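You operate a simulated robot arm through the tools that you are given. There is no shell and no other tool.

The job below is to be done with a simulated robot arm. You get a single attempt, and the scene is never put back.

TASK
Swap the dirty pad for the clean one and switch the air on.
Fine: the dirty pad goes on the jar table; use the flat white drawer and shut it before the air goes on.
Where things are to end (x, y in the base frame): dirty pad within 0.06 m of [0.85, -0.86].
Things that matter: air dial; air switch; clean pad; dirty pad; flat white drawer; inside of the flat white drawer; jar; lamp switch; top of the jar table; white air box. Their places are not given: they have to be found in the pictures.

The check looks at the end state, three seconds after you hand in, the way a careful person would. Anything else that was tipped, shoved, dropped, spilled or broken makes it a failure.

THE ROBOT
A 7-joint arm with a two-finger parallel gripper, fixed in place. Base frame: the origin is on the floor under the middle of its stand, x ahead of it, y to its left, z up; the work surface is at about z = 0.86. Readings come in m, degrees, newtons and seconds.
It reaches about 1.479 m from its shoulder. Its first joint turns from -166.0 to 166.0 degrees. Payload 4.4 kg.
The tool frame sits at the grasp point between the pads (the TCP): z along the fingers, y along the line on which they close. The tips reach 0.023 m beyond it. The gripper opens to 0.094 m. The fingers are 0.038 m wide and 0.01 m thick; the gripper's body (0.054 by 0.096 m) begins 0.039 m behind the TCP.
Orientation is told as [roll, pitch, yaw] about the base's x, y, z axes, in that order, counted from this pose: with the fingers straight down and closing along the base's y, the tool's x points along the base's -x, its y along +y and its z along -z.

THE INTERFACE
- The arm moves only by the tool move_arm. Its argument "rows" is a list of rows, each an object (a shift or turn left out is 0, a gripper value left out holds the last) with "turn": the turn, a rotation vector about the tool's x, y, z in units of 5 degrees (1.0 is 5 degrees), a list of three; "xyz": the shift along the tool's x, y, z in units of 40 mm (1.0 is 40 mm), a list of three; "jaw": the gripper command, from -1 (shut) to 1 (fully open), values between in proportion. In form: [{"turn": [wx, wy, wz], "xyz": [tx, ty, tz], "jaw": jaw}, ...]. A call has 1 to 20 rows; each row shifts and turns the commanded pose from where the row before left it, along the tool's axes as they then stand. A call with a number of a shift or a turn outside -1 to 1 is refused whole. A row lasts 0.2 s, in which the tool goes at most 0.05 m and 8.6 degrees; a call with a longer step from one row to the next is refused whole, and so is a gripper value outside its range. Where a pose cannot be reached the arm comes as near as it can. A force on the tool above 40 N (or 10 N above the force at the start of the call, whichever is more), or a blocked arm, ends the call early, and 0.2 s more pass. Each finger travels about 0.072 m/s and halts on what it meets, pressing with about 45 N; the grip force reading is that of the motor and also rises with nothing between the fingers. The clock runs only during rows and for 0.2 s after the last one: add rows that do not move to give the fingers time. It gives the time, the measured TCP pose, the force on the tool (base axes), the opening and the grip force at its end, in the units of the frame above (readings bear some noise), with the torque about the TCP (base axes, N m) and any sound that the robot's microphone picked up.
- Cameras (640 x 400 px; columns grow to the right, rows downward): "scene" is fixed at [0.0534, -0.6396, 1.5866]; the picture's right is [0.33, -0.94, 0.00], its down [-0.59, -0.21, -0.78] and it looks along [0.73, 0.26, -0.63] (base axes); focal length 307 px, centre (320, 200). "wrist" rides on the gripper at [0.086, 0.016, -0.075] in the tool frame; the picture's right is [-0.18, 0.98, 0.00], its down [-0.58, -0.11, -0.81] and it looks along [-0.79, -0.15, 0.59] (tool axes); focal length 243 px, centre (320, 200).
- grab_frame(camera): a new picture of that camera. The clock stands still meanwhile.
- locate(camera, pixels): there is no depth. For up to 12 entries [column, row, z] of the newest picture of that camera ("zoom" is the newest enlarged one), the place [x, y] in the base frame at which the ray of that pixel passes the height z, good to about 0.003 m, but the place of the scene camera against the robot may be out by one fixed shift of up to 0.018 m in any direction. The clock stands still meanwhile.
- close_up(camera, box): a new picture of the part [left, top, right, bottom] of that camera's present view, enlarged. The clock stands still meanwhile.
- hand_in(): hands the job in; it is judged then, once.

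Open the gripper and draw the arm clear of the work before you hand the job in, unless the task says otherwise.

The tools are called after "Emit:" as name(argument=value, ...) on one line, values as JSON. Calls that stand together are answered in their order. move_arm: Moves the arm, as the interface text tells. Its arguments: {"type":"object","properties":{"rows":{"type":"array","items":{"type":"object","properties":{"turn":{"type":"array","items":{"type":"number"}},"xyz":{"type":"array","items":{"type":"number"}},"jaw":{"type":"number"}}}}},"required":["rows"]} The other tools are called the same way: grab_frame (camera) takes a picture; locate (camera, pixels) gives the place at which the rays of pixels pass given heights; close_up (camera, box) takes an enlarged picture of a part of a camera's view; hand_in () hands the job in.

At the start:

```text
clock: 0.0
ee_pos: [0.7228, -0.1709, 1.2504]
tcp_rot: [0.0, 0.0, 0.0]
ft_force: [0.4, 0.3, -0.6]
wrist_torque: [0.0, 0.0, 0.01]
finger_gap: 0.0942
finger_force: 0.0
```

scene: 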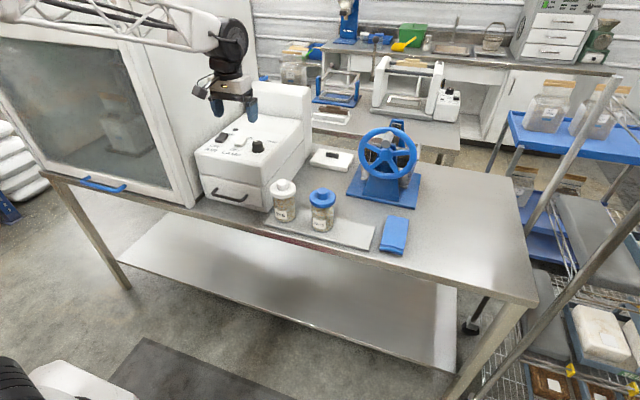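
wrist: 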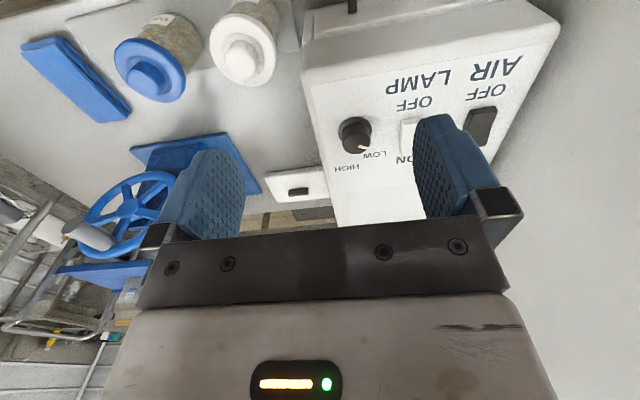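

I start by looking at the scene in more detail: the white air box around (245,150), the drawer handle near (230,195), the white pad near (332,160), jars at (285,200) and (322,210), a blue pad at (394,235).

Emit:
close_up(camera="scene", box=[180, 70, 340, 220])

Emit:
close_up(camera="scene", box=[260, 120, 440, 270])

Emit:
close_up(camera="wrist", box=[280, 0, 580, 220])

Emit:
close_up(camera="scene", box=[440, 60, 640, 260])

```text
2.67 times, centred on (260, 145) of scene
```

zoom: 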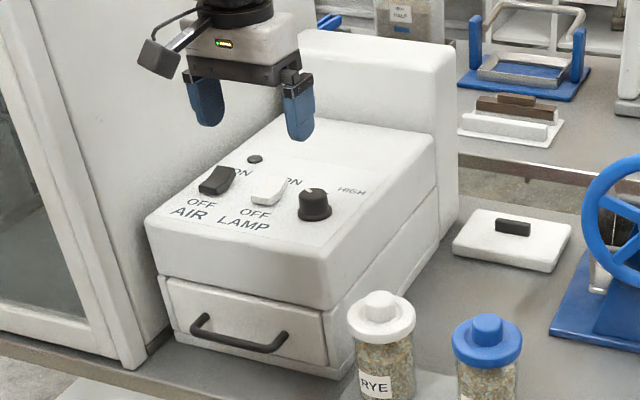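

```text
2.67 times, centred on (350, 195) of scene
```

zoom: 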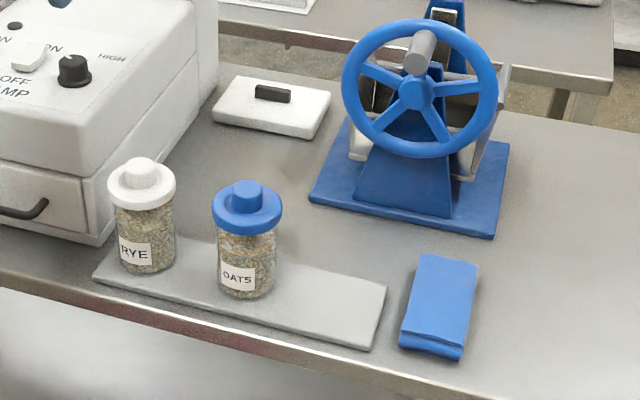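

```text
1.82 times, centred on (430, 110) of wrist
```

zoom: 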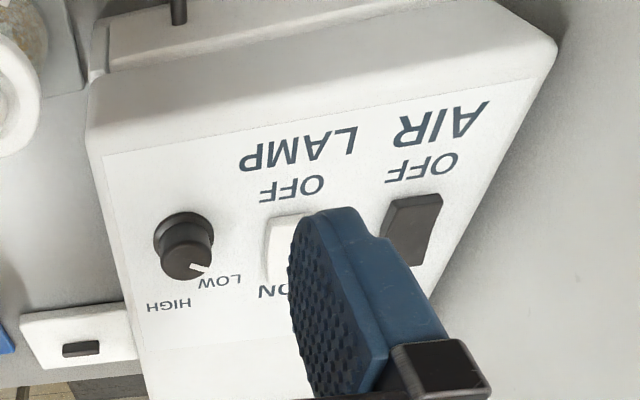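

```text
2.00 times, centred on (540, 160) of scene
```

zoom: 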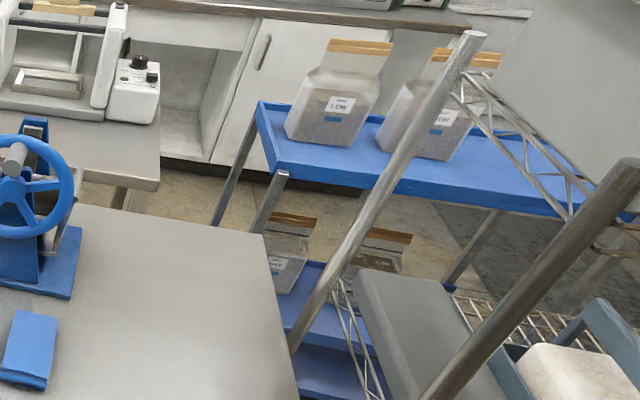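

Next I find the base-frame places of the box, drawer, pad, jars and blue cloth on the table plane and at guessed heights.

Emit:
grab_frame(camera="scene")

Emit:
locate(camera="scene", pixels=[[204, 195, 0.86], [262, 212, 0.86], [312, 150, 0.86], [313, 165, 0.88], [345, 172, 0.88], [354, 155, 0.88], [325, 149, 0.88], [332, 155, 0.9], [283, 222, 0.86], [322, 230, 0.86], [394, 235, 0.87], [467, 245, 0.86]])

Emit:
locate(camera="wrist", pixels=[[293, 186, 0.88], [480, 125, 1.02], [408, 135, 1.02], [355, 135, 1.02], [244, 50, 0.98], [150, 72, 0.98], [75, 80, 0.87], [310, 55, 1.0], [550, 25, 1.0], [275, 175, 0.88], [325, 171, 0.88], [285, 201, 0.88]])

```text
taken
```

scene: 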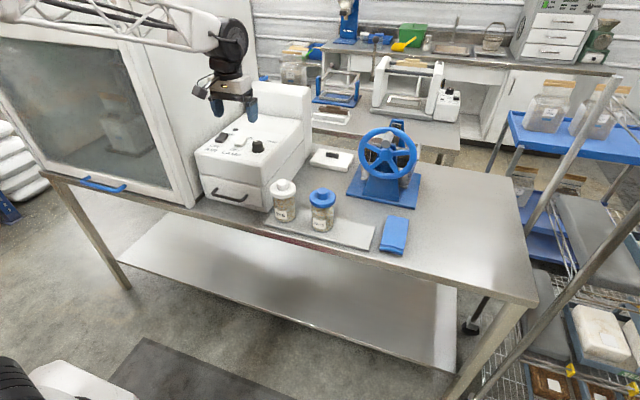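

```text
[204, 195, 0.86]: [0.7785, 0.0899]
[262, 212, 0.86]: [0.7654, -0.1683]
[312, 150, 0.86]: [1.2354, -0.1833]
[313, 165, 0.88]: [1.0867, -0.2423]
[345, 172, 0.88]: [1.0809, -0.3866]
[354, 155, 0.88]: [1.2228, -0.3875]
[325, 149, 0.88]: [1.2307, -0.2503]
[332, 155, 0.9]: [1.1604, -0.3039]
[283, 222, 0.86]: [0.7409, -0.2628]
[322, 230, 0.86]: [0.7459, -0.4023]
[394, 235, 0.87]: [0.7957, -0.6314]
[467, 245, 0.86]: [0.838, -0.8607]
```

```text
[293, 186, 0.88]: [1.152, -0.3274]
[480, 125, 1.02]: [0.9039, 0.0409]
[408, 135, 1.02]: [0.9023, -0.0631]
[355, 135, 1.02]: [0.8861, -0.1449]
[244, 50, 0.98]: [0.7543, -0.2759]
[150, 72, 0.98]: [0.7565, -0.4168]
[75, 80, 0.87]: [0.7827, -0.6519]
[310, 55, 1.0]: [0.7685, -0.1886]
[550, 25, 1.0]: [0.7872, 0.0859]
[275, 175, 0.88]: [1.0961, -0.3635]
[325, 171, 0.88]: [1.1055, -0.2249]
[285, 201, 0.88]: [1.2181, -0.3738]
```

The box front is at about x=0.77, y from -0.17 to 0.09, with the drawer handle facing the robot; the pad with a black tab is at about (1.15,-0.31). I move back and centre on the drawer to look at it with the wrist camera.

Emit:
move_arm(rows=[{"xyz": [0.875, 0.406, 0.156], "jaw": 1}, {"xyz": [0.875, 0.406, 0.156]}, {"xyz": [0.875, 0.406, 0.156]}, {"xyz": [0.875, 0.406, 0.156]}, {"xyz": [0.875, 0.406, 0.156]}, {"xyz": [0.875, 0.406, 0.156]}, {"xyz": [0.875, 0.406, 0.156]}, {"xyz": [0.875, 0.406, 0.156]}, {}])

Emit:
grab_frame(camera="wrist")

Emit:
grab_frame(camera="scene")

```text
clock: 2.0
ee_pos: [0.4411, -0.0419, 1.1996]
tcp_rot: [0.1, 0.0, 0.0]
ft_force: [-0.4, 0.6, 0.7]
wrist_torque: [0.03, 0.01, 0.01]
finger_gap: 0.0939
finger_force: 0.0
```

```text
taken
```

wrist: 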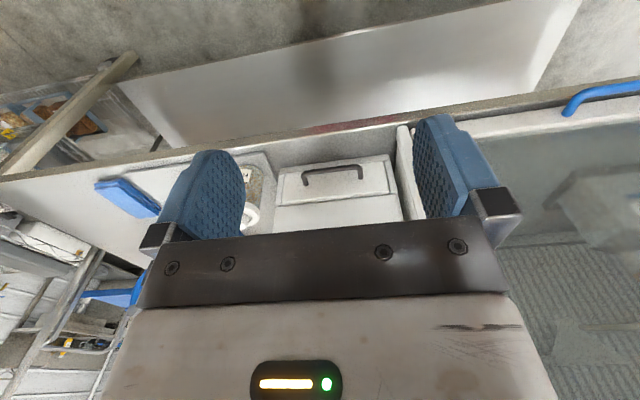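

```text
taken
```

scene: 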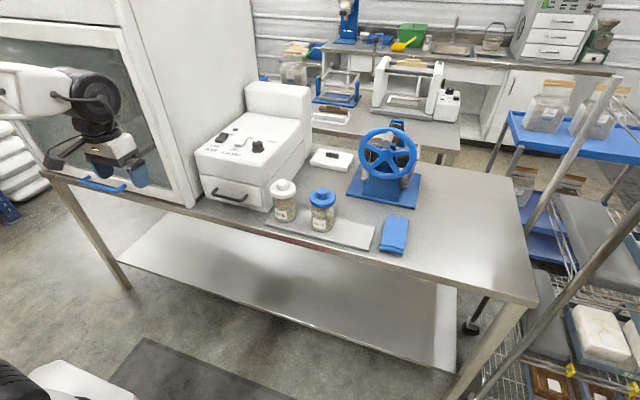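

The drawer front and its dark bar handle show at (333,172) in the wrist view; I enlarge both views of it.

Emit:
close_up(camera="wrist", box=[240, 120, 420, 240])

Emit:
close_up(camera="scene", box=[190, 150, 310, 230])

```text
3.33 times, centred on (330, 180) of wrist
```

zoom: 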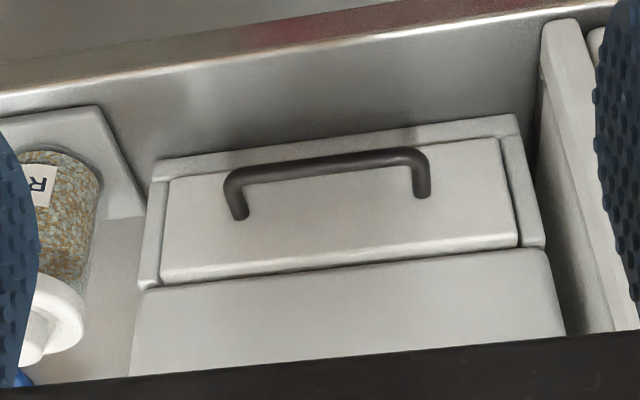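

```text
5.00 times, centred on (250, 190) of scene
```

zoom: 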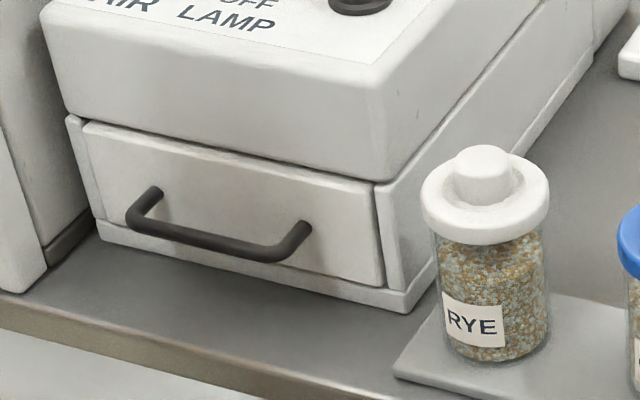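

I locate the bottom front edge of the box (zoom wrist picture) at the table height, and the handle's bar at several heights, to work out the front plane and the bar's height.

Emit:
close_up(camera="wrist", box=[240, 120, 420, 240])

Emit:
locate(camera="zoom", pixels=[[160, 165, 0.86], [512, 118, 0.86], [100, 108, 0.86], [300, 72, 0.86], [240, 216, 0.9], [240, 216, 0.92], [424, 194, 0.9], [424, 194, 0.92], [325, 160, 0.9], [325, 160, 0.92], [232, 185, 0.91], [420, 160, 0.91]])

Emit:
locate(camera="zoom", pixels=[[165, 280, 0.94], [515, 243, 0.94], [165, 280, 0.95], [515, 243, 0.95], [170, 178, 0.87], [498, 140, 0.87], [145, 290, 0.95], [130, 375, 1.0], [555, 250, 0.95], [35, 285, 1.0], [60, 170, 0.92], [555, 30, 0.86]])

```text
3.33 times, centred on (330, 180) of wrist
```

zoom: 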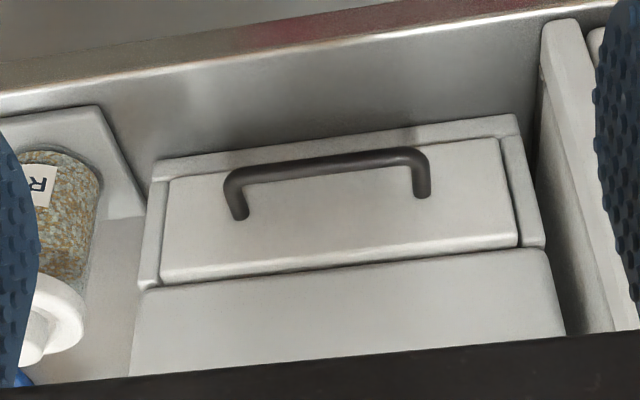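

```text
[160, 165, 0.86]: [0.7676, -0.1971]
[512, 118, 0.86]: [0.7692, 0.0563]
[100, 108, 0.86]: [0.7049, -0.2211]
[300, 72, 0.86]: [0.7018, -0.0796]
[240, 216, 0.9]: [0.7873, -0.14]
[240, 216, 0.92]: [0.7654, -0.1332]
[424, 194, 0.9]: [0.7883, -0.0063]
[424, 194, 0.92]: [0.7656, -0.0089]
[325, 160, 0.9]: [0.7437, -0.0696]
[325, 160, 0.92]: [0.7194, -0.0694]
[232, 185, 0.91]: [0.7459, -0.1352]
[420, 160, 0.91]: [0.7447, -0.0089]
```

```text
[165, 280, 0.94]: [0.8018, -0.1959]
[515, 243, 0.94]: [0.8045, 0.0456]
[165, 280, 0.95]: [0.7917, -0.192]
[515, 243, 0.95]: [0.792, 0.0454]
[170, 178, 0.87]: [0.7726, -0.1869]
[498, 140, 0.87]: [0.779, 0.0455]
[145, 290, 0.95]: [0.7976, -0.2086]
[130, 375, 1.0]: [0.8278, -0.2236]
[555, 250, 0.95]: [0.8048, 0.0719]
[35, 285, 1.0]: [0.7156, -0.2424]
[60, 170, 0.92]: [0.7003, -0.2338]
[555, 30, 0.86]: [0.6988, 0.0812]
```

Geometry so far: drawer front at x≈0.768, y -0.19..0.045, z 0.87..0.97; handle bar at about x=0.723, z≈0.917, y -0.135..-0.008; table edge x≈0.70. I turn the tool -90° about its z so the fingers close along base x, out here in free space.

Emit:
move_arm(rows=[{"turn": [0, 0, -1]}, {"turn": [0, 0, -1]}, {"turn": [0, 0, -1]}, {"turn": [0, 0, -1]}, {"turn": [0, 0, -1]}, {"turn": [0, 0, -1]}, {"turn": [0, 0, -1]}, {"turn": [0, 0, -1]}, {"turn": [0, 0, -1]}, {"turn": [0, 0, -1]}, {"turn": [0, 0, -1]}, {"turn": [0, 0, -1]}, {"turn": [0, 0, -1]}, {"turn": [0, 0, -1]}, {"turn": [0, 0, -1]}, {"turn": [0, 0, -1]}, {"turn": [0, 0, -1]}, {"turn": [0, 0, -1]}, {}])

Emit:
grab_frame(camera="scene")

```text
clock: 6.0
ee_pos: [0.4409, -0.0404, 1.2001]
tcp_rot: [0.0, -0.1, 90.0]
ft_force: [-0.9, 0.4, 1.0]
wrist_torque: [0.01, 0.0, 0.0]
finger_gap: 0.0939
finger_force: 0.0
```

```text
taken
```

scene: 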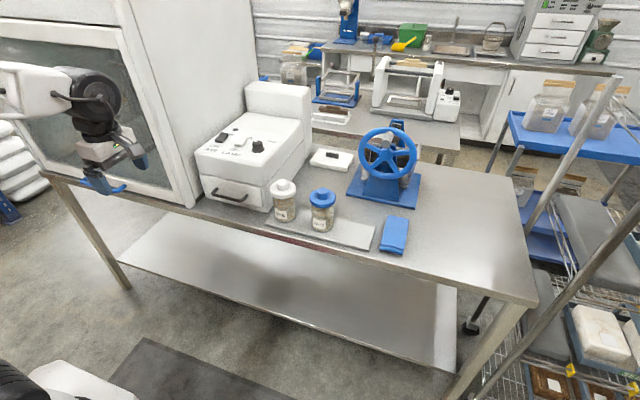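

Yaw reads 90° as wanted. Now I tilt the fingers 45° forward and set the opening to about 40 mm, then look at the scene.

Emit:
move_arm(rows=[{"turn": [1, 0, 0], "jaw": -0.1}, {"turn": [1, 0, 0]}, {"turn": [1, 0, 0]}, {"turn": [1, 0, 0]}, {"turn": [1, 0, 0]}, {"turn": [1, 0, 0]}, {"turn": [1, 0, 0]}, {"turn": [1, 0, 0]}, {"turn": [1, 0, 0]}, {}])

Emit:
grab_frame(camera="scene")

Emit:
grab_frame(camera="wrist")

```text
clock: 8.2
ee_pos: [0.4411, -0.0416, 1.2012]
tcp_rot: [-45.1, -0.1, 90.0]
ft_force: [0.2, -0.7, -0.1]
wrist_torque: [0.0, -0.03, -0.02]
finger_gap: 0.0423
finger_force: 0.1
```

```text
taken
```

scene: 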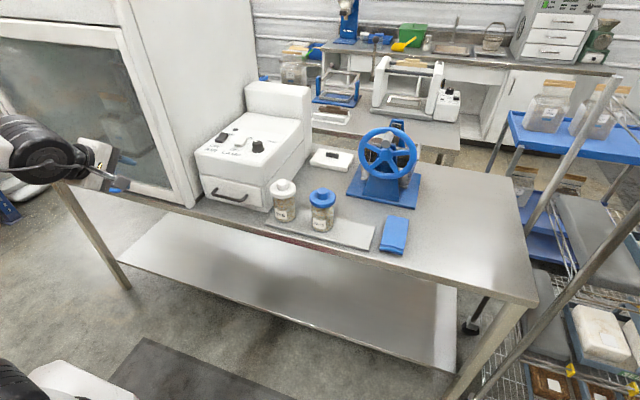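

```text
taken
```

wrist: 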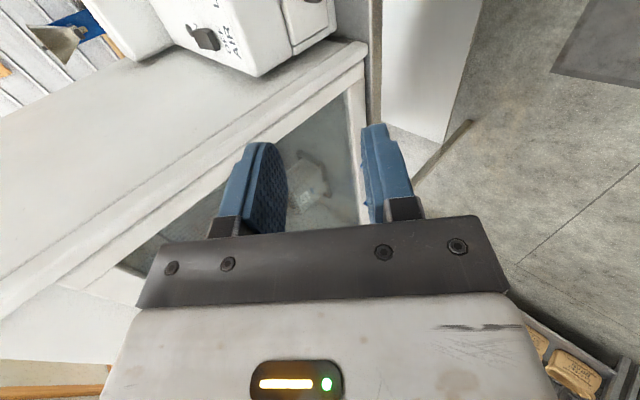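

Orientation is as intended. I advance along the fingers to about 0.1 m short of the handle bar.

Emit:
move_arm(rows=[{"xyz": [0.094, 0, 0.934]}, {"xyz": [0.094, 0, 0.934]}, {"xyz": [0.094, 0, 0.934]}, {"xyz": [0.094, 0, 0.934]}, {"xyz": [0.094, 0, 0.934]}, {"xyz": [0.094, 0, 0.934]}, {"xyz": [0.094, 0, 0.934]}, {"xyz": [0.094, 0, 0.934]}, {}])

Emit:
grab_frame(camera="scene")

Emit:
grab_frame(camera="wrist")

```text
clock: 10.2
ee_pos: [0.6542, -0.0702, 0.9855]
tcp_rot: [-44.9, 0.0, 89.9]
ft_force: [0.4, 0.3, -0.3]
wrist_torque: [0.01, -0.01, 0.02]
finger_gap: 0.0424
finger_force: 0.1
```

```text
taken
```

scene: 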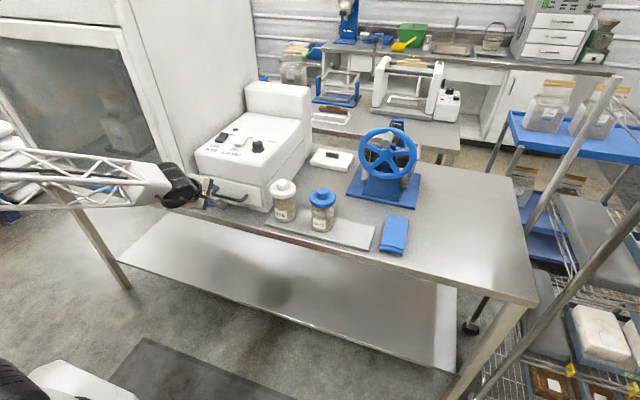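

```text
taken
```

wrist: 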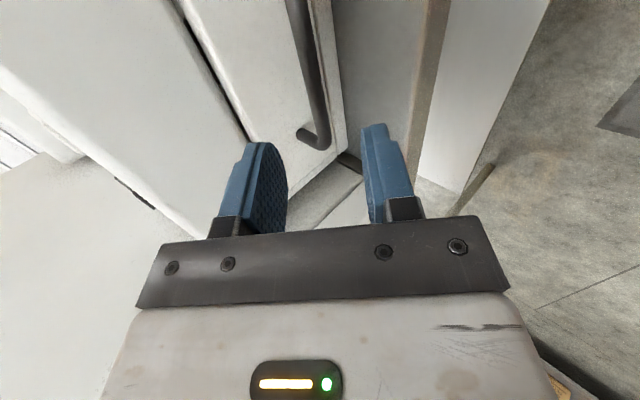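

The bar runs between the finger lines, at about (318,90) to (325,140). I check its place at height 0.917 from this view.

Emit:
close_up(camera="wrist", box=[220, 0, 420, 220])

Emit:
locate(camera="wrist", pixels=[[312, 70, 0.917], [319, 110, 0.917], [321, 125, 0.917], [303, 134, 0.917], [303, 134, 0.91], [303, 134, 0.925], [325, 145, 0.917], [300, 20, 0.917], [347, 130, 0.86]])

```text
1.82 times, centred on (320, 110) of wrist
```

zoom: 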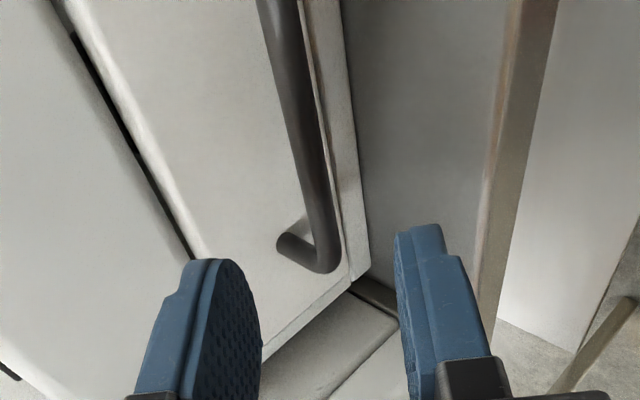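

```text
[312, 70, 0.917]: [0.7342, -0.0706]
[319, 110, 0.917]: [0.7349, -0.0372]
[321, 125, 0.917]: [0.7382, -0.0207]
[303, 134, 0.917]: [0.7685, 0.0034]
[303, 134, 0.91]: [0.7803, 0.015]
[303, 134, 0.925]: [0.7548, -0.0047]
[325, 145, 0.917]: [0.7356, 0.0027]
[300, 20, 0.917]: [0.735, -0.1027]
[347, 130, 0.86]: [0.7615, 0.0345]
```

The bar sits about 8 px left of the finger centre line (≈6 mm towards -tool y). I correct that, narrow the opening a touch, and advance 60 mm, then look again.

Emit:
move_arm(rows=[{"xyz": [0, -0.07, 0.5], "jaw": -0.15}, {"xyz": [0, -0.07, 0.5]}, {"xyz": [0, 0, 0.5]}, {}])

Emit:
grab_frame(camera="wrist")

Emit:
close_up(camera="scene", box=[150, 140, 310, 240])

```text
clock: 11.2
ee_pos: [0.6992, -0.0688, 0.9497]
tcp_rot: [-45.1, 0.1, 90.0]
ft_force: [0.3, 0.1, 0.0]
wrist_torque: [-0.04, 0.01, -0.02]
finger_gap: 0.04
finger_force: 0.0
```

```text
taken
```

wrist: 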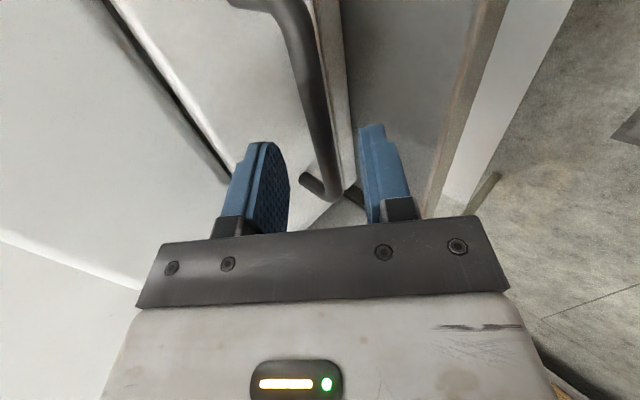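

```text
4.00 times, centred on (230, 190) of scene
```

zoom: 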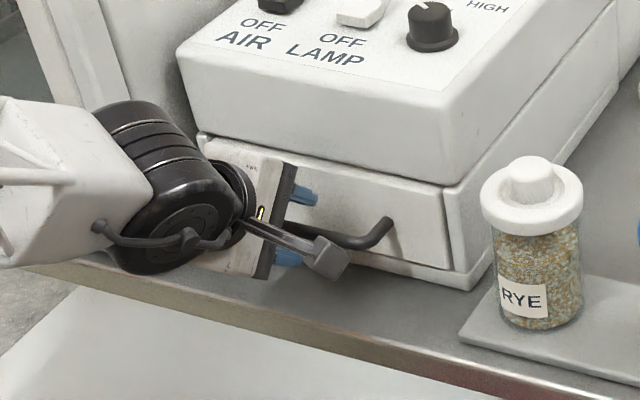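

By parallax the bar is about 0.029 m ahead of the TCP and centred (column ≈318-320), at roughly x=0.721, z=0.931. I advance 27 mm and look before closing.

Emit:
move_arm(rows=[{"xyz": [0, 0, 0.34]}, {"xyz": [0, 0, 0.34]}, {}])

Emit:
close_up(camera="wrist", box=[220, 60, 420, 240])

Emit:
close_up(camera="scene", box=[150, 140, 310, 240])

```text
clock: 12.0
ee_pos: [0.7189, -0.0703, 0.9294]
tcp_rot: [-44.9, 0.1, 90.0]
ft_force: [-0.1, -0.6, -1.1]
wrist_torque: [-0.01, 0.03, 0.03]
finger_gap: 0.0394
finger_force: 0.0
```

```text
2.22 times, centred on (320, 150) of wrist
```

zoom: 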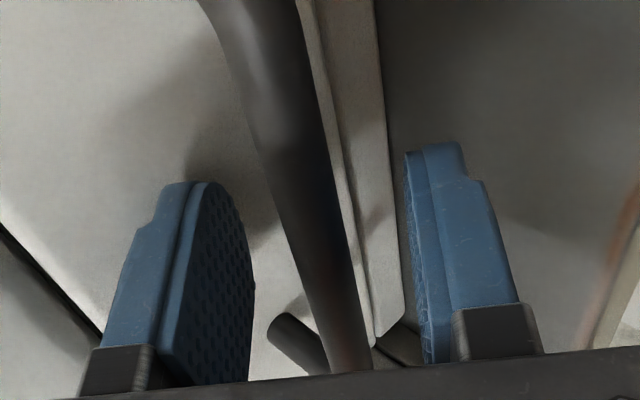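

```text
4.00 times, centred on (230, 190) of scene
```

zoom: 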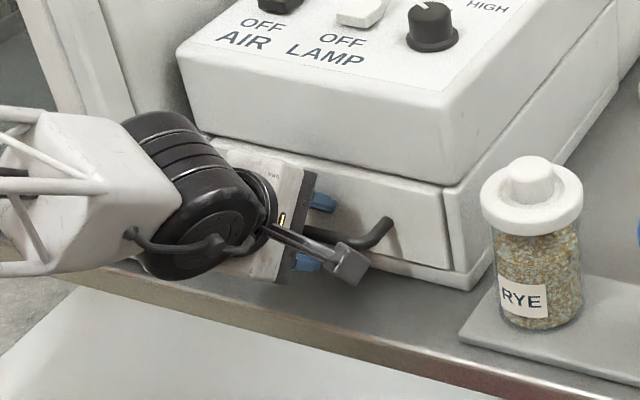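

The bar lies between both fingers. I close on it and let the force build.

Emit:
move_arm(rows=[{"jaw": -1}, {"jaw": -1}, {"jaw": -1}, {"jaw": -1}])

Emit:
close_up(camera="wrist", box=[220, 60, 420, 240])

```text
clock: 13.0
ee_pos: [0.719, -0.0704, 0.9296]
tcp_rot: [-44.9, 0.1, 90.0]
ft_force: [-18.0, 0.1, -7.7]
wrist_torque: [0.03, 0.08, 0.06]
finger_gap: 0.0115
finger_force: 44.9
```

```text
2.22 times, centred on (320, 150) of wrist
```

zoom: 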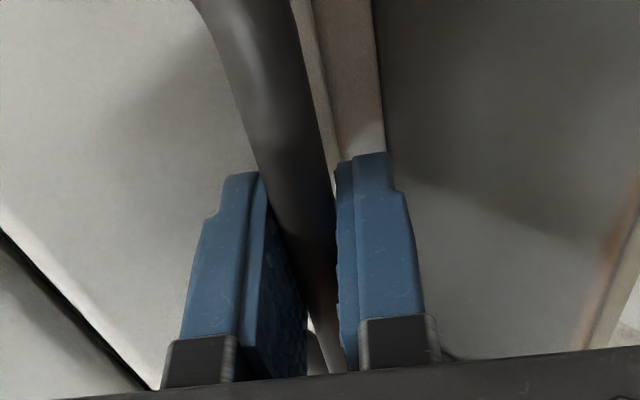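

Grip holds with a 11.5 mm gap. I pull gently straight back along -x by 40 mm and check the readings.

Emit:
move_arm(rows=[{"xyz": [0, 0.177, -0.177]}, {"xyz": [0, 0.177, -0.177]}, {"xyz": [0, 0.177, -0.177]}, {"xyz": [0, 0.177, -0.177]}, {}])

Emit:
grab_frame(camera="scene")

```text
clock: 14.0
ee_pos: [0.679, -0.0698, 0.9288]
tcp_rot: [-44.9, 0.0, 90.0]
ft_force: [0.2, 12.8, 0.0]
wrist_torque: [-0.01, 0.0, -0.1]
finger_gap: 0.0116
finger_force: 45.4
stopped in row 5: the force on the tool passed its limit at 41 N (the readings are from after the stop); the commanded pose is now the measured one
```

```text
taken
```

scene: 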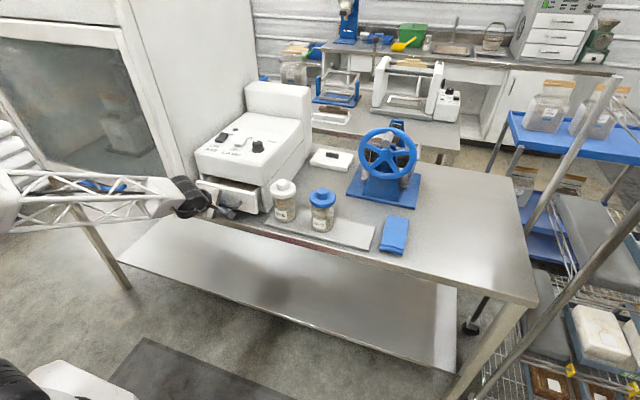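

The drawer came out 40 mm but a force limit tripped at the end, with 12.8 N left in y. I look closely before pulling further.

Emit:
close_up(camera="scene", box=[150, 140, 310, 240])

Emit:
grab_frame(camera="wrist")

Emit:
move_arm(rows=[{}])

```text
4.00 times, centred on (230, 190) of scene
```

zoom: 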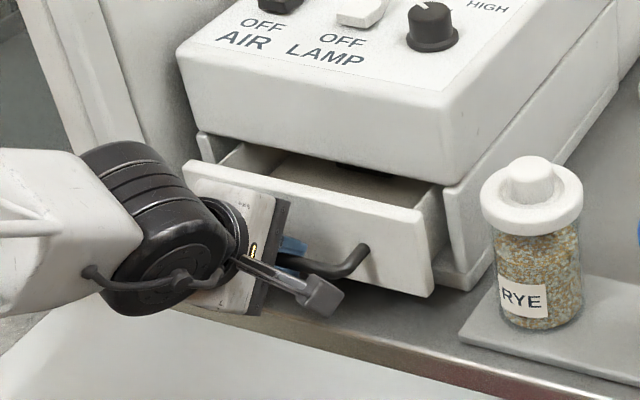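

```text
taken
```

wrist: 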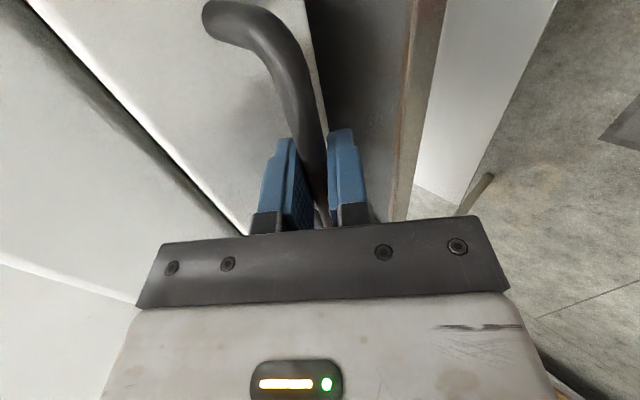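

```text
clock: 14.4
ee_pos: [0.678, -0.0703, 0.9283]
tcp_rot: [-45.0, 0.0, 90.0]
ft_force: [0.1, 14.8, -0.6]
wrist_torque: [0.16, -0.03, 0.11]
finger_gap: 0.0115
finger_force: 44.9
```

The drawer slides while the box stays put; the dirty interior is showing. The residual y force is likely a ~1 mm command offset, so I nudge the command 1 mm to +y (tool -x) and read the force.

Emit:
move_arm(rows=[{"xyz": [-0.025, 0, 0]}, {}])

```text
clock: 15.0
ee_pos: [0.6797, -0.0704, 0.9285]
tcp_rot: [-44.8, 0.0, 90.0]
ft_force: [-0.6, -21.1, 2.7]
wrist_torque: [-0.56, -0.03, -0.4]
finger_gap: 0.0119
finger_force: 45.3
```

1 mm changed the y force by about -36 N, so the drawer's line is stiff and slightly skewed (~1.5°). I shift back 0.6 mm and pull another 40 mm with a small +y drift per row.

Emit:
move_arm(rows=[{"xyz": [0.0145, 0, 0]}, {"xyz": [-0.007, 0.177, -0.177]}, {"xyz": [-0.007, 0.177, -0.177]}, {"xyz": [-0.007, 0.177, -0.177]}, {"xyz": [-0.007, 0.177, -0.177]}, {}])

```text
clock: 15.9
ee_pos: [0.6603, -0.0703, 0.9286]
tcp_rot: [-45.0, 0.0, 90.1]
ft_force: [0.6, -9.7, 2.1]
wrist_torque: [-0.32, 0.0, -0.17]
finger_gap: 0.0116
finger_force: 44.7
stopped in row 4: the force on the tool passed its limit at 41 N (the readings are from after the stop); the commanded pose is now the measured one
```

It tripped again after ~20 mm; the residual is now -9.7 N in y. I relieve that by 0.27 mm and pull slower, 5 mm per row without drift, to see which way the force builds.

Emit:
move_arm(rows=[{"xyz": [0.007, 0, 0]}, {"xyz": [0, 0.0885, -0.0885]}, {"xyz": [0, 0.0885, -0.0885]}])

Emit:
move_arm(rows=[{"xyz": [0, 0.0885, -0.0885]}, {"xyz": [0, 0.0885, -0.0885]}])

```text
clock: 16.8
ee_pos: [0.6499, -0.0704, 0.9283]
tcp_rot: [-44.9, 0.0, 89.9]
ft_force: [0.5, -13.2, -1.5]
wrist_torque: [-0.15, 0.04, 0.14]
finger_gap: 0.0118
finger_force: 45.1
stopped in row 3: the force on the tool passed its limit at 41 N (the readings are from after the stop); the commanded pose is now the measured one
```

```text
clock: 17.4
ee_pos: [0.6383, -0.0698, 0.9294]
tcp_rot: [-44.9, 0.0, 89.9]
ft_force: [1.6, -31.6, -6.4]
wrist_torque: [-0.62, -0.02, -0.27]
finger_gap: 0.0119
finger_force: 44.8
```

The y force now reads -31.6 N, so I relieve 0.88 mm towards -y and read again before pulling on.

Emit:
move_arm(rows=[{"xyz": [0.022, 0, 0]}, {}])

```text
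clock: 18.0
ee_pos: [0.6386, -0.0693, 0.9296]
tcp_rot: [-44.9, -0.1, 89.9]
ft_force: [-1.2, -6.8, -3.1]
wrist_torque: [-0.01, -0.03, 0.12]
finger_gap: 0.0119
finger_force: 44.9
```

Down to -6.8 N. I pull 15 mm more in 5 mm rows with no drift, and read.

Emit:
move_arm(rows=[{"xyz": [0, 0.0885, -0.0885]}, {"xyz": [0, 0.0885, -0.0885]}, {"xyz": [0, 0.0885, -0.0885]}, {}])

```text
clock: 19.0
ee_pos: [0.6246, -0.0701, 0.9295]
tcp_rot: [-45.0, 0.1, 90.0]
ft_force: [0.1, 5.6, -6.9]
wrist_torque: [-0.16, 0.0, 0.01]
finger_gap: 0.0116
finger_force: 45.4
```

Over 15 mm the y force rose 12 N, meaning about 1.3° of drift to +y. I pull 40 mm more with that drift built in (8 rows of 5 mm).

Emit:
move_arm(rows=[{"xyz": [-0.006, 0.0885, -0.0885]}, {"xyz": [-0.003, 0.0885, -0.0885]}, {"xyz": [-0.003, 0.0885, -0.0885]}, {"xyz": [-0.003, 0.0885, -0.0885]}, {"xyz": [-0.003, 0.0885, -0.0885]}, {"xyz": [-0.003, 0.0885, -0.0885]}, {"xyz": [-0.003, 0.0885, -0.0885]}, {"xyz": [-0.003, 0.0885, -0.0885]}, {}])

Emit:
grab_frame(camera="scene")

```text
clock: 21.0
ee_pos: [0.5847, -0.0702, 0.9289]
tcp_rot: [-44.9, 0.0, 89.8]
ft_force: [-0.7, 7.8, -16.6]
wrist_torque: [-0.02, 0.05, 0.23]
finger_gap: 0.0117
finger_force: 45.0
```

```text
taken
```

scene: 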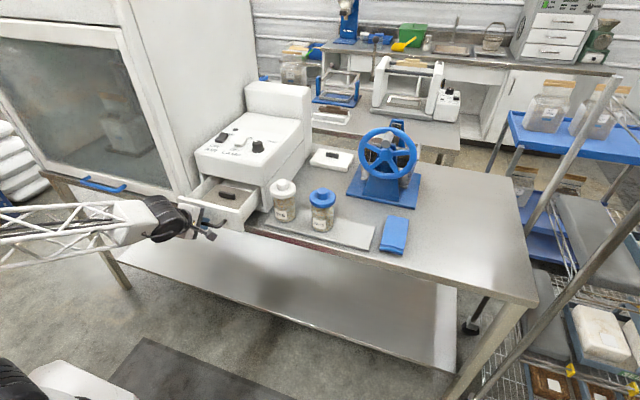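

The drawer is open 134 mm and a brown pad with a dark tab shows inside at (227,194). I enlarge it to see how much more opening is needed.

Emit:
close_up(camera="scene", box=[160, 130, 320, 250])

```text
3.33 times, centred on (240, 190) of scene
```

zoom: 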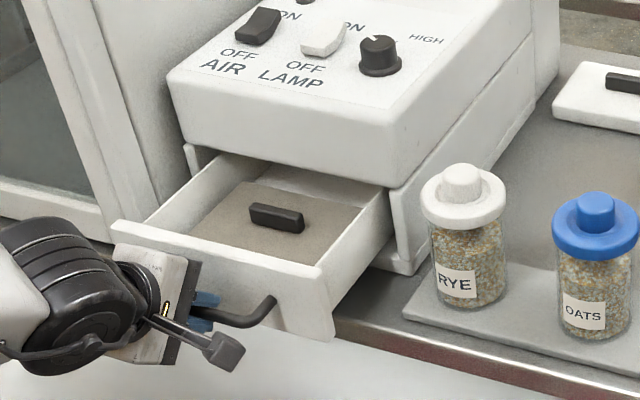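

The dirty pad's rear edge is still close under the box front. I relieve the z force slightly and pull another 40 mm.

Emit:
move_arm(rows=[{"xyz": [-0.006, 0.0935, -0.0835]}, {"xyz": [-0.003, 0.0885, -0.0885]}, {"xyz": [-0.003, 0.0885, -0.0885]}, {"xyz": [-0.003, 0.0885, -0.0885]}, {"xyz": [-0.003, 0.0885, -0.0885]}, {"xyz": [-0.003, 0.0885, -0.0885]}, {"xyz": [-0.003, 0.0885, -0.0885]}, {"xyz": [-0.003, 0.0885, -0.0885]}, {}])

Emit:
close_up(camera="scene", box=[160, 130, 320, 250])

```text
clock: 22.3
ee_pos: [0.5603, -0.0693, 0.9307]
tcp_rot: [-44.9, 0.2, 89.7]
ft_force: [0.2, -11.8, 1.7]
wrist_torque: [-0.47, -0.02, -0.2]
finger_gap: 0.0117
finger_force: 45.1
stopped in row 6: the force on the tool passed its limit at 41 N (the readings are from after the stop); the commanded pose is now the measured one
```

```text
3.33 times, centred on (240, 190) of scene
```

zoom: 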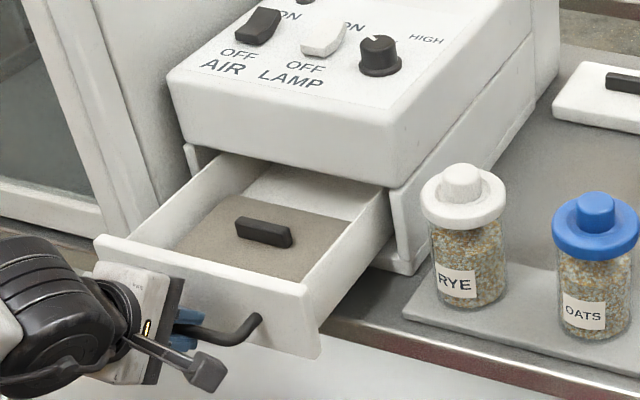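

The drawer is out 159 mm with the whole pad clear of the box front, enough to lift it. I open the fingers to about 36 mm and back off along the tool axis.

Emit:
move_arm(rows=[{"jaw": -0.22}, {"jaw": -0.22}, {"xyz": [0, 0, -0.5]}, {"xyz": [0, 0, -0.8]}, {"xyz": [0, 0, -0.8]}, {"xyz": [0, 0, -0.8]}, {"xyz": [0, -0.2, -0.8]}, {}])

Emit:
grab_frame(camera="scene")

```text
clock: 24.1
ee_pos: [0.4623, -0.0719, 1.0413]
tcp_rot: [-44.9, 0.2, 89.9]
ft_force: [0.5, -0.9, -0.2]
wrist_torque: [-0.02, 0.01, 0.03]
finger_gap: 0.0369
finger_force: 0.1
```

```text
taken
```

scene: 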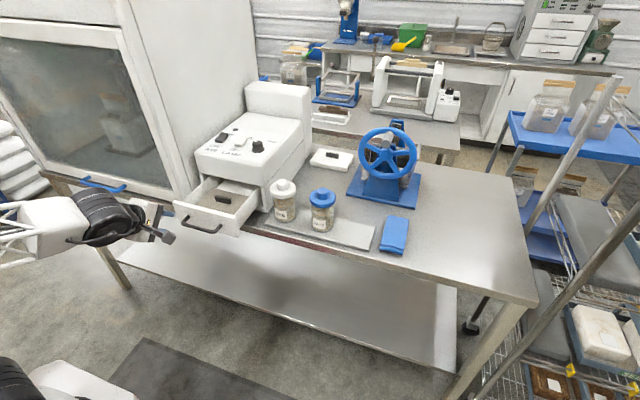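

Released and clear. I tilt the tool back to vertical (still yaw 90°), raise, and move above the open drawer to look down at the dirty pad's tab.

Emit:
move_arm(rows=[{"turn": [-1, 0, 0], "jaw": 0}, {"turn": [-1, 0, 0]}, {"turn": [-1, 0, 0]}, {"turn": [-1, 0, 0]}, {"turn": [-1, 0, 0]}, {"turn": [-1, 0, 0]}, {"turn": [-1, 0, 0]}, {"turn": [-1, 0, 0]}, {"turn": [-1, 0, 0]}, {"xyz": [0, 0, -0.9]}, {"xyz": [0, 0, -0.9]}, {"xyz": [0, -0.95, 0]}, {"xyz": [0, -0.95, 0]}, {"xyz": [0, -0.95, 0]}, {"xyz": [0, -0.95, 0]}, {"xyz": [0, -0.95, 0]}, {}])

Emit:
grab_frame(camera="wrist")

Emit:
grab_frame(camera="scene")

```text
clock: 27.7
ee_pos: [0.6521, -0.0703, 1.1114]
tcp_rot: [0.1, 0.0, 90.0]
ft_force: [-0.2, 0.1, -0.1]
wrist_torque: [0.03, 0.0, 0.02]
finger_gap: 0.0471
finger_force: 0.1
```

```text
taken
```

wrist: 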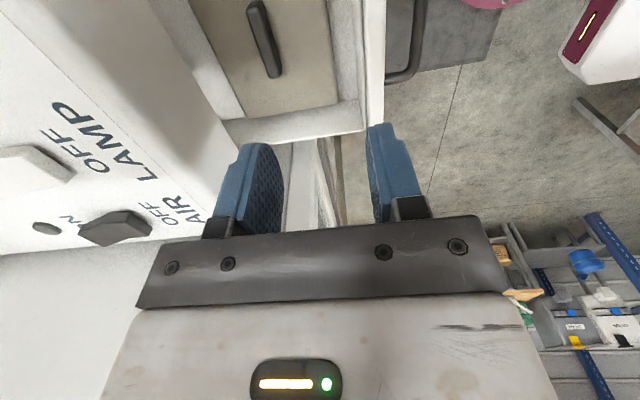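

```text
taken
```

scene: 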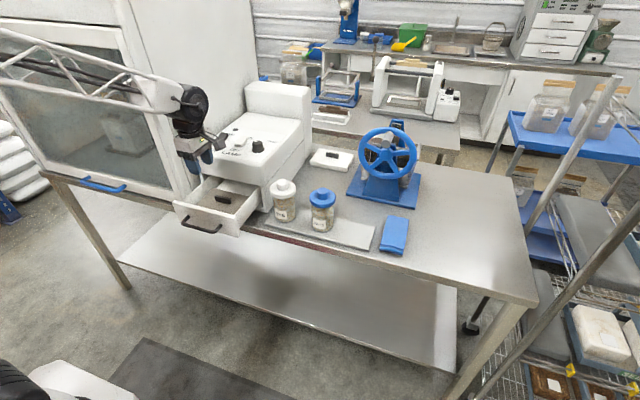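

The tab runs from (258,5) to (275,75) in the wrist view. I locate its ends and the pad edges at candidate heights.

Emit:
locate(camera="wrist", pixels=[[254, 8, 0.91], [273, 72, 0.91], [265, 40, 0.91], [265, 40, 0.92], [265, 40, 0.9], [245, 115, 0.89], [338, 105, 0.89], [327, 0, 0.89], [363, 100, 0.965], [383, 60, 0.965], [362, 130, 0.965], [220, 120, 0.965]])

Emit:
close_up(camera="wrist", box=[180, 0, 440, 160])

```text
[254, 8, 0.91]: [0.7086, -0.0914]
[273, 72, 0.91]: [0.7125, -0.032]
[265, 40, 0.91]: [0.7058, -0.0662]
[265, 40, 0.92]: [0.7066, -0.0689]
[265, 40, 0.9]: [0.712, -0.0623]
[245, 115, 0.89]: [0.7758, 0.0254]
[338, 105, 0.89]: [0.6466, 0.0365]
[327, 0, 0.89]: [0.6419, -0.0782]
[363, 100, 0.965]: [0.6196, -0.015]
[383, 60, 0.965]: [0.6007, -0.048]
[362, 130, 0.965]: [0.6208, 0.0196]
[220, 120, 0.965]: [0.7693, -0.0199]
```

```text
2.46 times, centred on (310, 80) of wrist
```

zoom: 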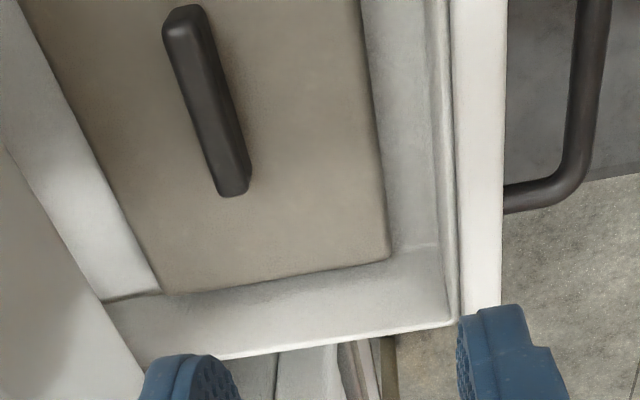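

The tab is near (0.708,-0.065) and the pad spans x≈0.645..0.775, so it must be lifted a bit and shifted toward -x before rising past the box front (x≈0.768). I check the arm's shape and clearance to the box in the scene view first.

Emit:
close_up(camera="scene", box=[130, 70, 330, 250])

```text
2.22 times, centred on (230, 160) of scene
```

zoom: 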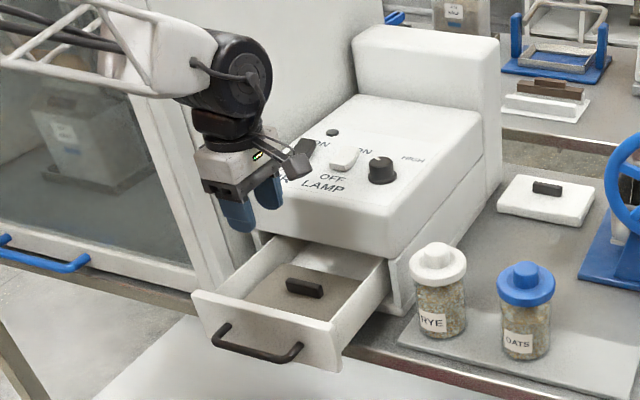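

The arm's wrist drum sits about 0.2 m above the fingers. I triangulate the panel height using the AIR switch seen now at (118,228) and earlier at (480,125).

Emit:
locate(camera="wrist", pixels=[[118, 228, 1.0], [118, 228, 1.04], [118, 228, 1.08], [45, 228, 1.04], [45, 228, 1.08], [30, 165, 1.04], [30, 165, 1.08], [205, 215, 1.04], [205, 215, 1.08]])

Emit:
locate(camera="scene", pixels=[[240, 238, 0.86], [233, 135, 1.04], [233, 135, 1.08], [197, 160, 1.04], [266, 183, 1.04]])

```text
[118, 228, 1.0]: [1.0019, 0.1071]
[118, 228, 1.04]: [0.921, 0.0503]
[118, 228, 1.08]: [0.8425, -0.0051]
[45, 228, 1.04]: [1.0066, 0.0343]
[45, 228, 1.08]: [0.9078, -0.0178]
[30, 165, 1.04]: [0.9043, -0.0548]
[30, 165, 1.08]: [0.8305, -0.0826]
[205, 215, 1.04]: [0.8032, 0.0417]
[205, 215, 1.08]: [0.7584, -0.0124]
```

```text
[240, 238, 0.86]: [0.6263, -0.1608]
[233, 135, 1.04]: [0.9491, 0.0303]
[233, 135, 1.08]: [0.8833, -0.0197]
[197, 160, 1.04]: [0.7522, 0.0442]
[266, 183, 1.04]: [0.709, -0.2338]
```

The panel is at about z=1.06-1.07 (AIR switch ≈(0.86,0.01), LAMP ≈(0.855,-0.077)). The gripper fits in front of the box, so I move over the tab at (0.708,-0.064) and go down to z≈1.0.

Emit:
move_arm(rows=[{"xyz": [-0.08, -0.7, 0]}, {"xyz": [-0.08, -0.7, 0]}, {"xyz": [0, 0, 0.7]}, {"xyz": [0, 0, 0.7]}, {"xyz": [0, 0, 0.7]}, {"xyz": [0, 0, 0.68]}, {}])

Emit:
grab_frame(camera="wrist")

Emit:
close_up(camera="scene", box=[130, 70, 330, 250])

```text
clock: 29.3
ee_pos: [0.7088, -0.0645, 0.9984]
tcp_rot: [0.0, 0.1, 89.7]
ft_force: [0.4, 0.2, -0.3]
wrist_torque: [0.01, -0.04, 0.02]
finger_gap: 0.047
finger_force: 0.1
```

```text
taken
```

wrist: 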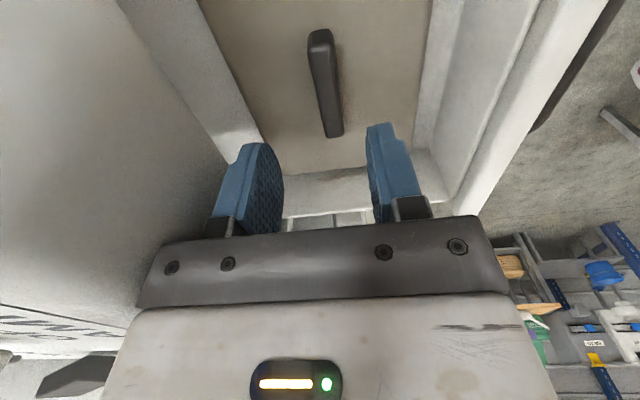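

```text
2.22 times, centred on (230, 160) of scene
```

zoom: 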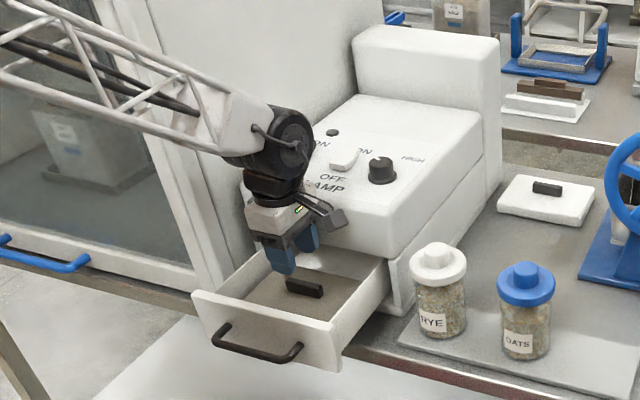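

The tab is ~6 px right of the axis (≈4 mm toward -x) and aligned with the fingers; its top is near z≈0.918. I shift 4 mm and descend to z≈0.933, then look again.

Emit:
move_arm(rows=[{"xyz": [0.05, 0.1, 0.4]}, {"xyz": [0, 0, 0.6]}, {"xyz": [0, 0, 0.63]}, {}])

Emit:
grab_frame(camera="wrist")

Emit:
close_up(camera="scene", box=[150, 90, 310, 250])

```text
clock: 30.1
ee_pos: [0.707, -0.0665, 0.9463]
tcp_rot: [-0.6, 0.2, 89.8]
ft_force: [0.5, 1.5, 11.2]
wrist_torque: [0.07, 0.31, -0.03]
finger_gap: 0.0468
finger_force: 0.0
stopped in row 4: the force on the tool passed its limit at 60 N (the readings are from after the stop); the commanded pose is now the measured one
```

```text
taken
```

wrist: 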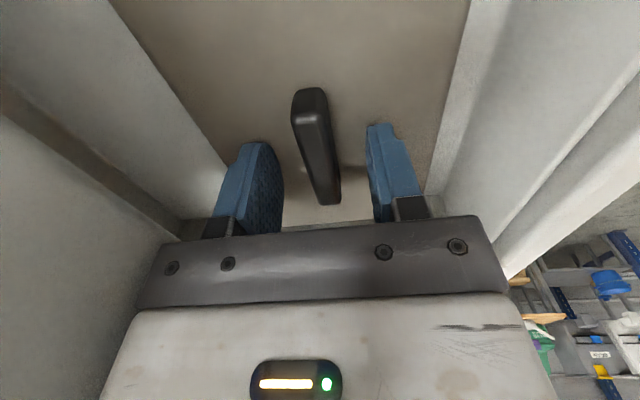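

```text
2.50 times, centred on (230, 170) of scene
```

zoom: 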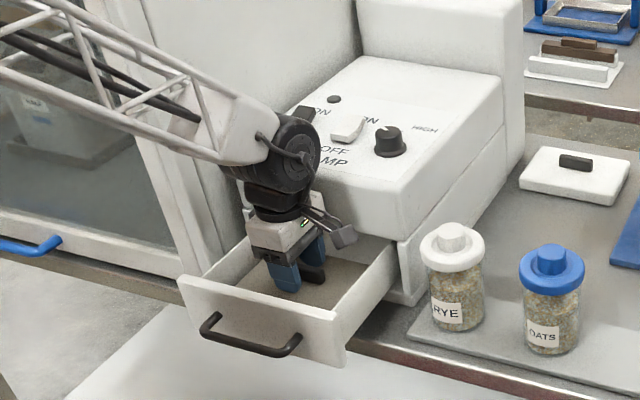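

Descent stopped at z=0.946 with an upward push; the torque puts the contact about 28 mm to -x of the TCP, i.e. at the -x fingertip. I back up 3 mm and enlarge the view to see what it touched.

Emit:
close_up(camera="wrist", box=[200, 60, 440, 240])

Emit:
close_up(camera="scene", box=[190, 150, 270, 220])

```text
2.22 times, centred on (320, 150) of wrist
```

zoom: 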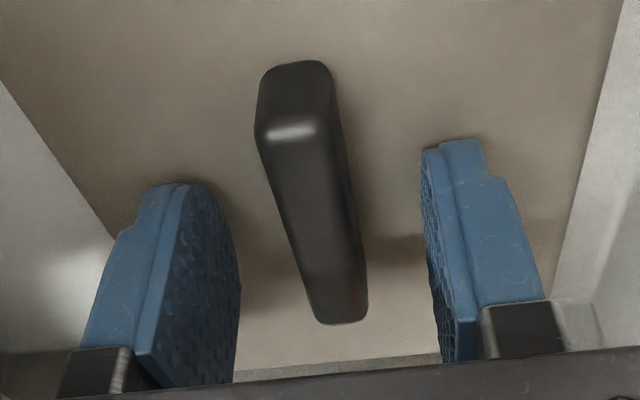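

```text
5.71 times, centred on (230, 185) of scene
```

zoom: 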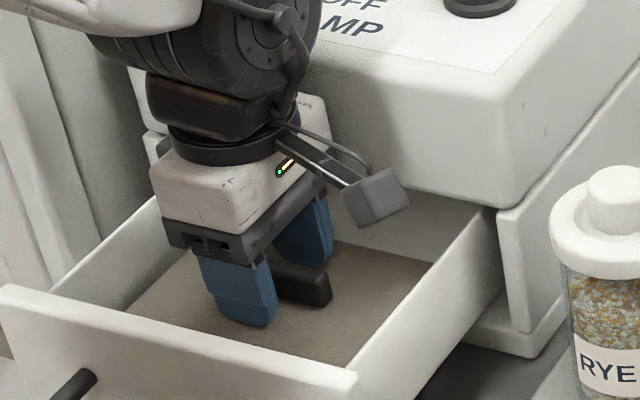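

The enlarged scene shows the -x fingertip resting on the pad surface, so the pad top is at z≈0.923 and the tab is already between the fingers. I rise 1.5 mm, shift 5 mm to -y to centre on the tab, and close.

Emit:
move_arm(rows=[{"xyz": [0, 0, -0.05]}, {"xyz": [0.12, 0, 0]}, {"jaw": -1}, {"jaw": -1}, {"jaw": -1}, {"jaw": -1}, {"jaw": -1}])

Emit:
close_up(camera="wrist", box=[200, 60, 440, 240])

```text
clock: 31.7
ee_pos: [0.7058, -0.0726, 0.9466]
tcp_rot: [-0.4, 0.1, 89.9]
ft_force: [0.4, -0.8, 1.2]
wrist_torque: [-0.05, 0.14, 0.08]
finger_gap: 0.0133
finger_force: 45.1
```

```text
2.22 times, centred on (320, 150) of wrist
```

zoom: 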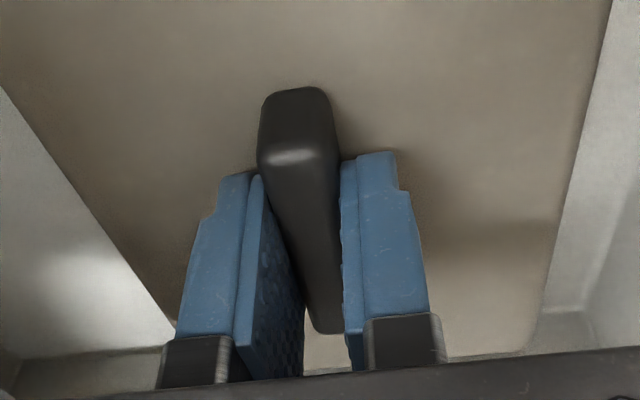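

The tab is held (gap 13.3 mm). I lift 24 mm slowly inside the drawer and check that the pad comes along.

Emit:
move_arm(rows=[{"xyz": [0, 0, -0.15]}, {"xyz": [0, 0, -0.15]}, {"xyz": [0, 0, -0.15]}, {"xyz": [0, 0, -0.15]}, {}])

Emit:
close_up(camera="scene", box=[170, 120, 290, 240])

Emit:
grab_frame(camera="wrist")

```text
clock: 32.9
ee_pos: [0.7072, -0.0714, 0.9693]
tcp_rot: [-0.4, 0.1, 89.9]
ft_force: [-1.1, 0.3, -1.0]
wrist_torque: [0.0, 0.0, -0.02]
finger_gap: 0.0135
finger_force: 44.8
```

```text
3.33 times, centred on (230, 180) of scene
```

zoom: 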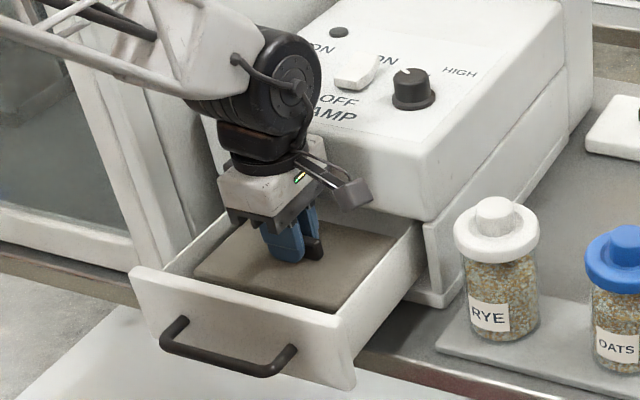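

```text
taken
```

wrist: 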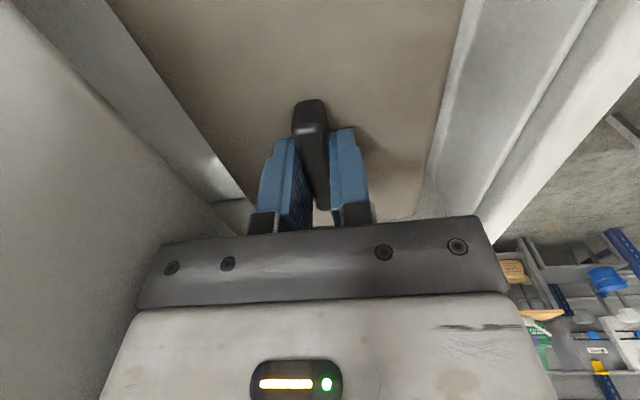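

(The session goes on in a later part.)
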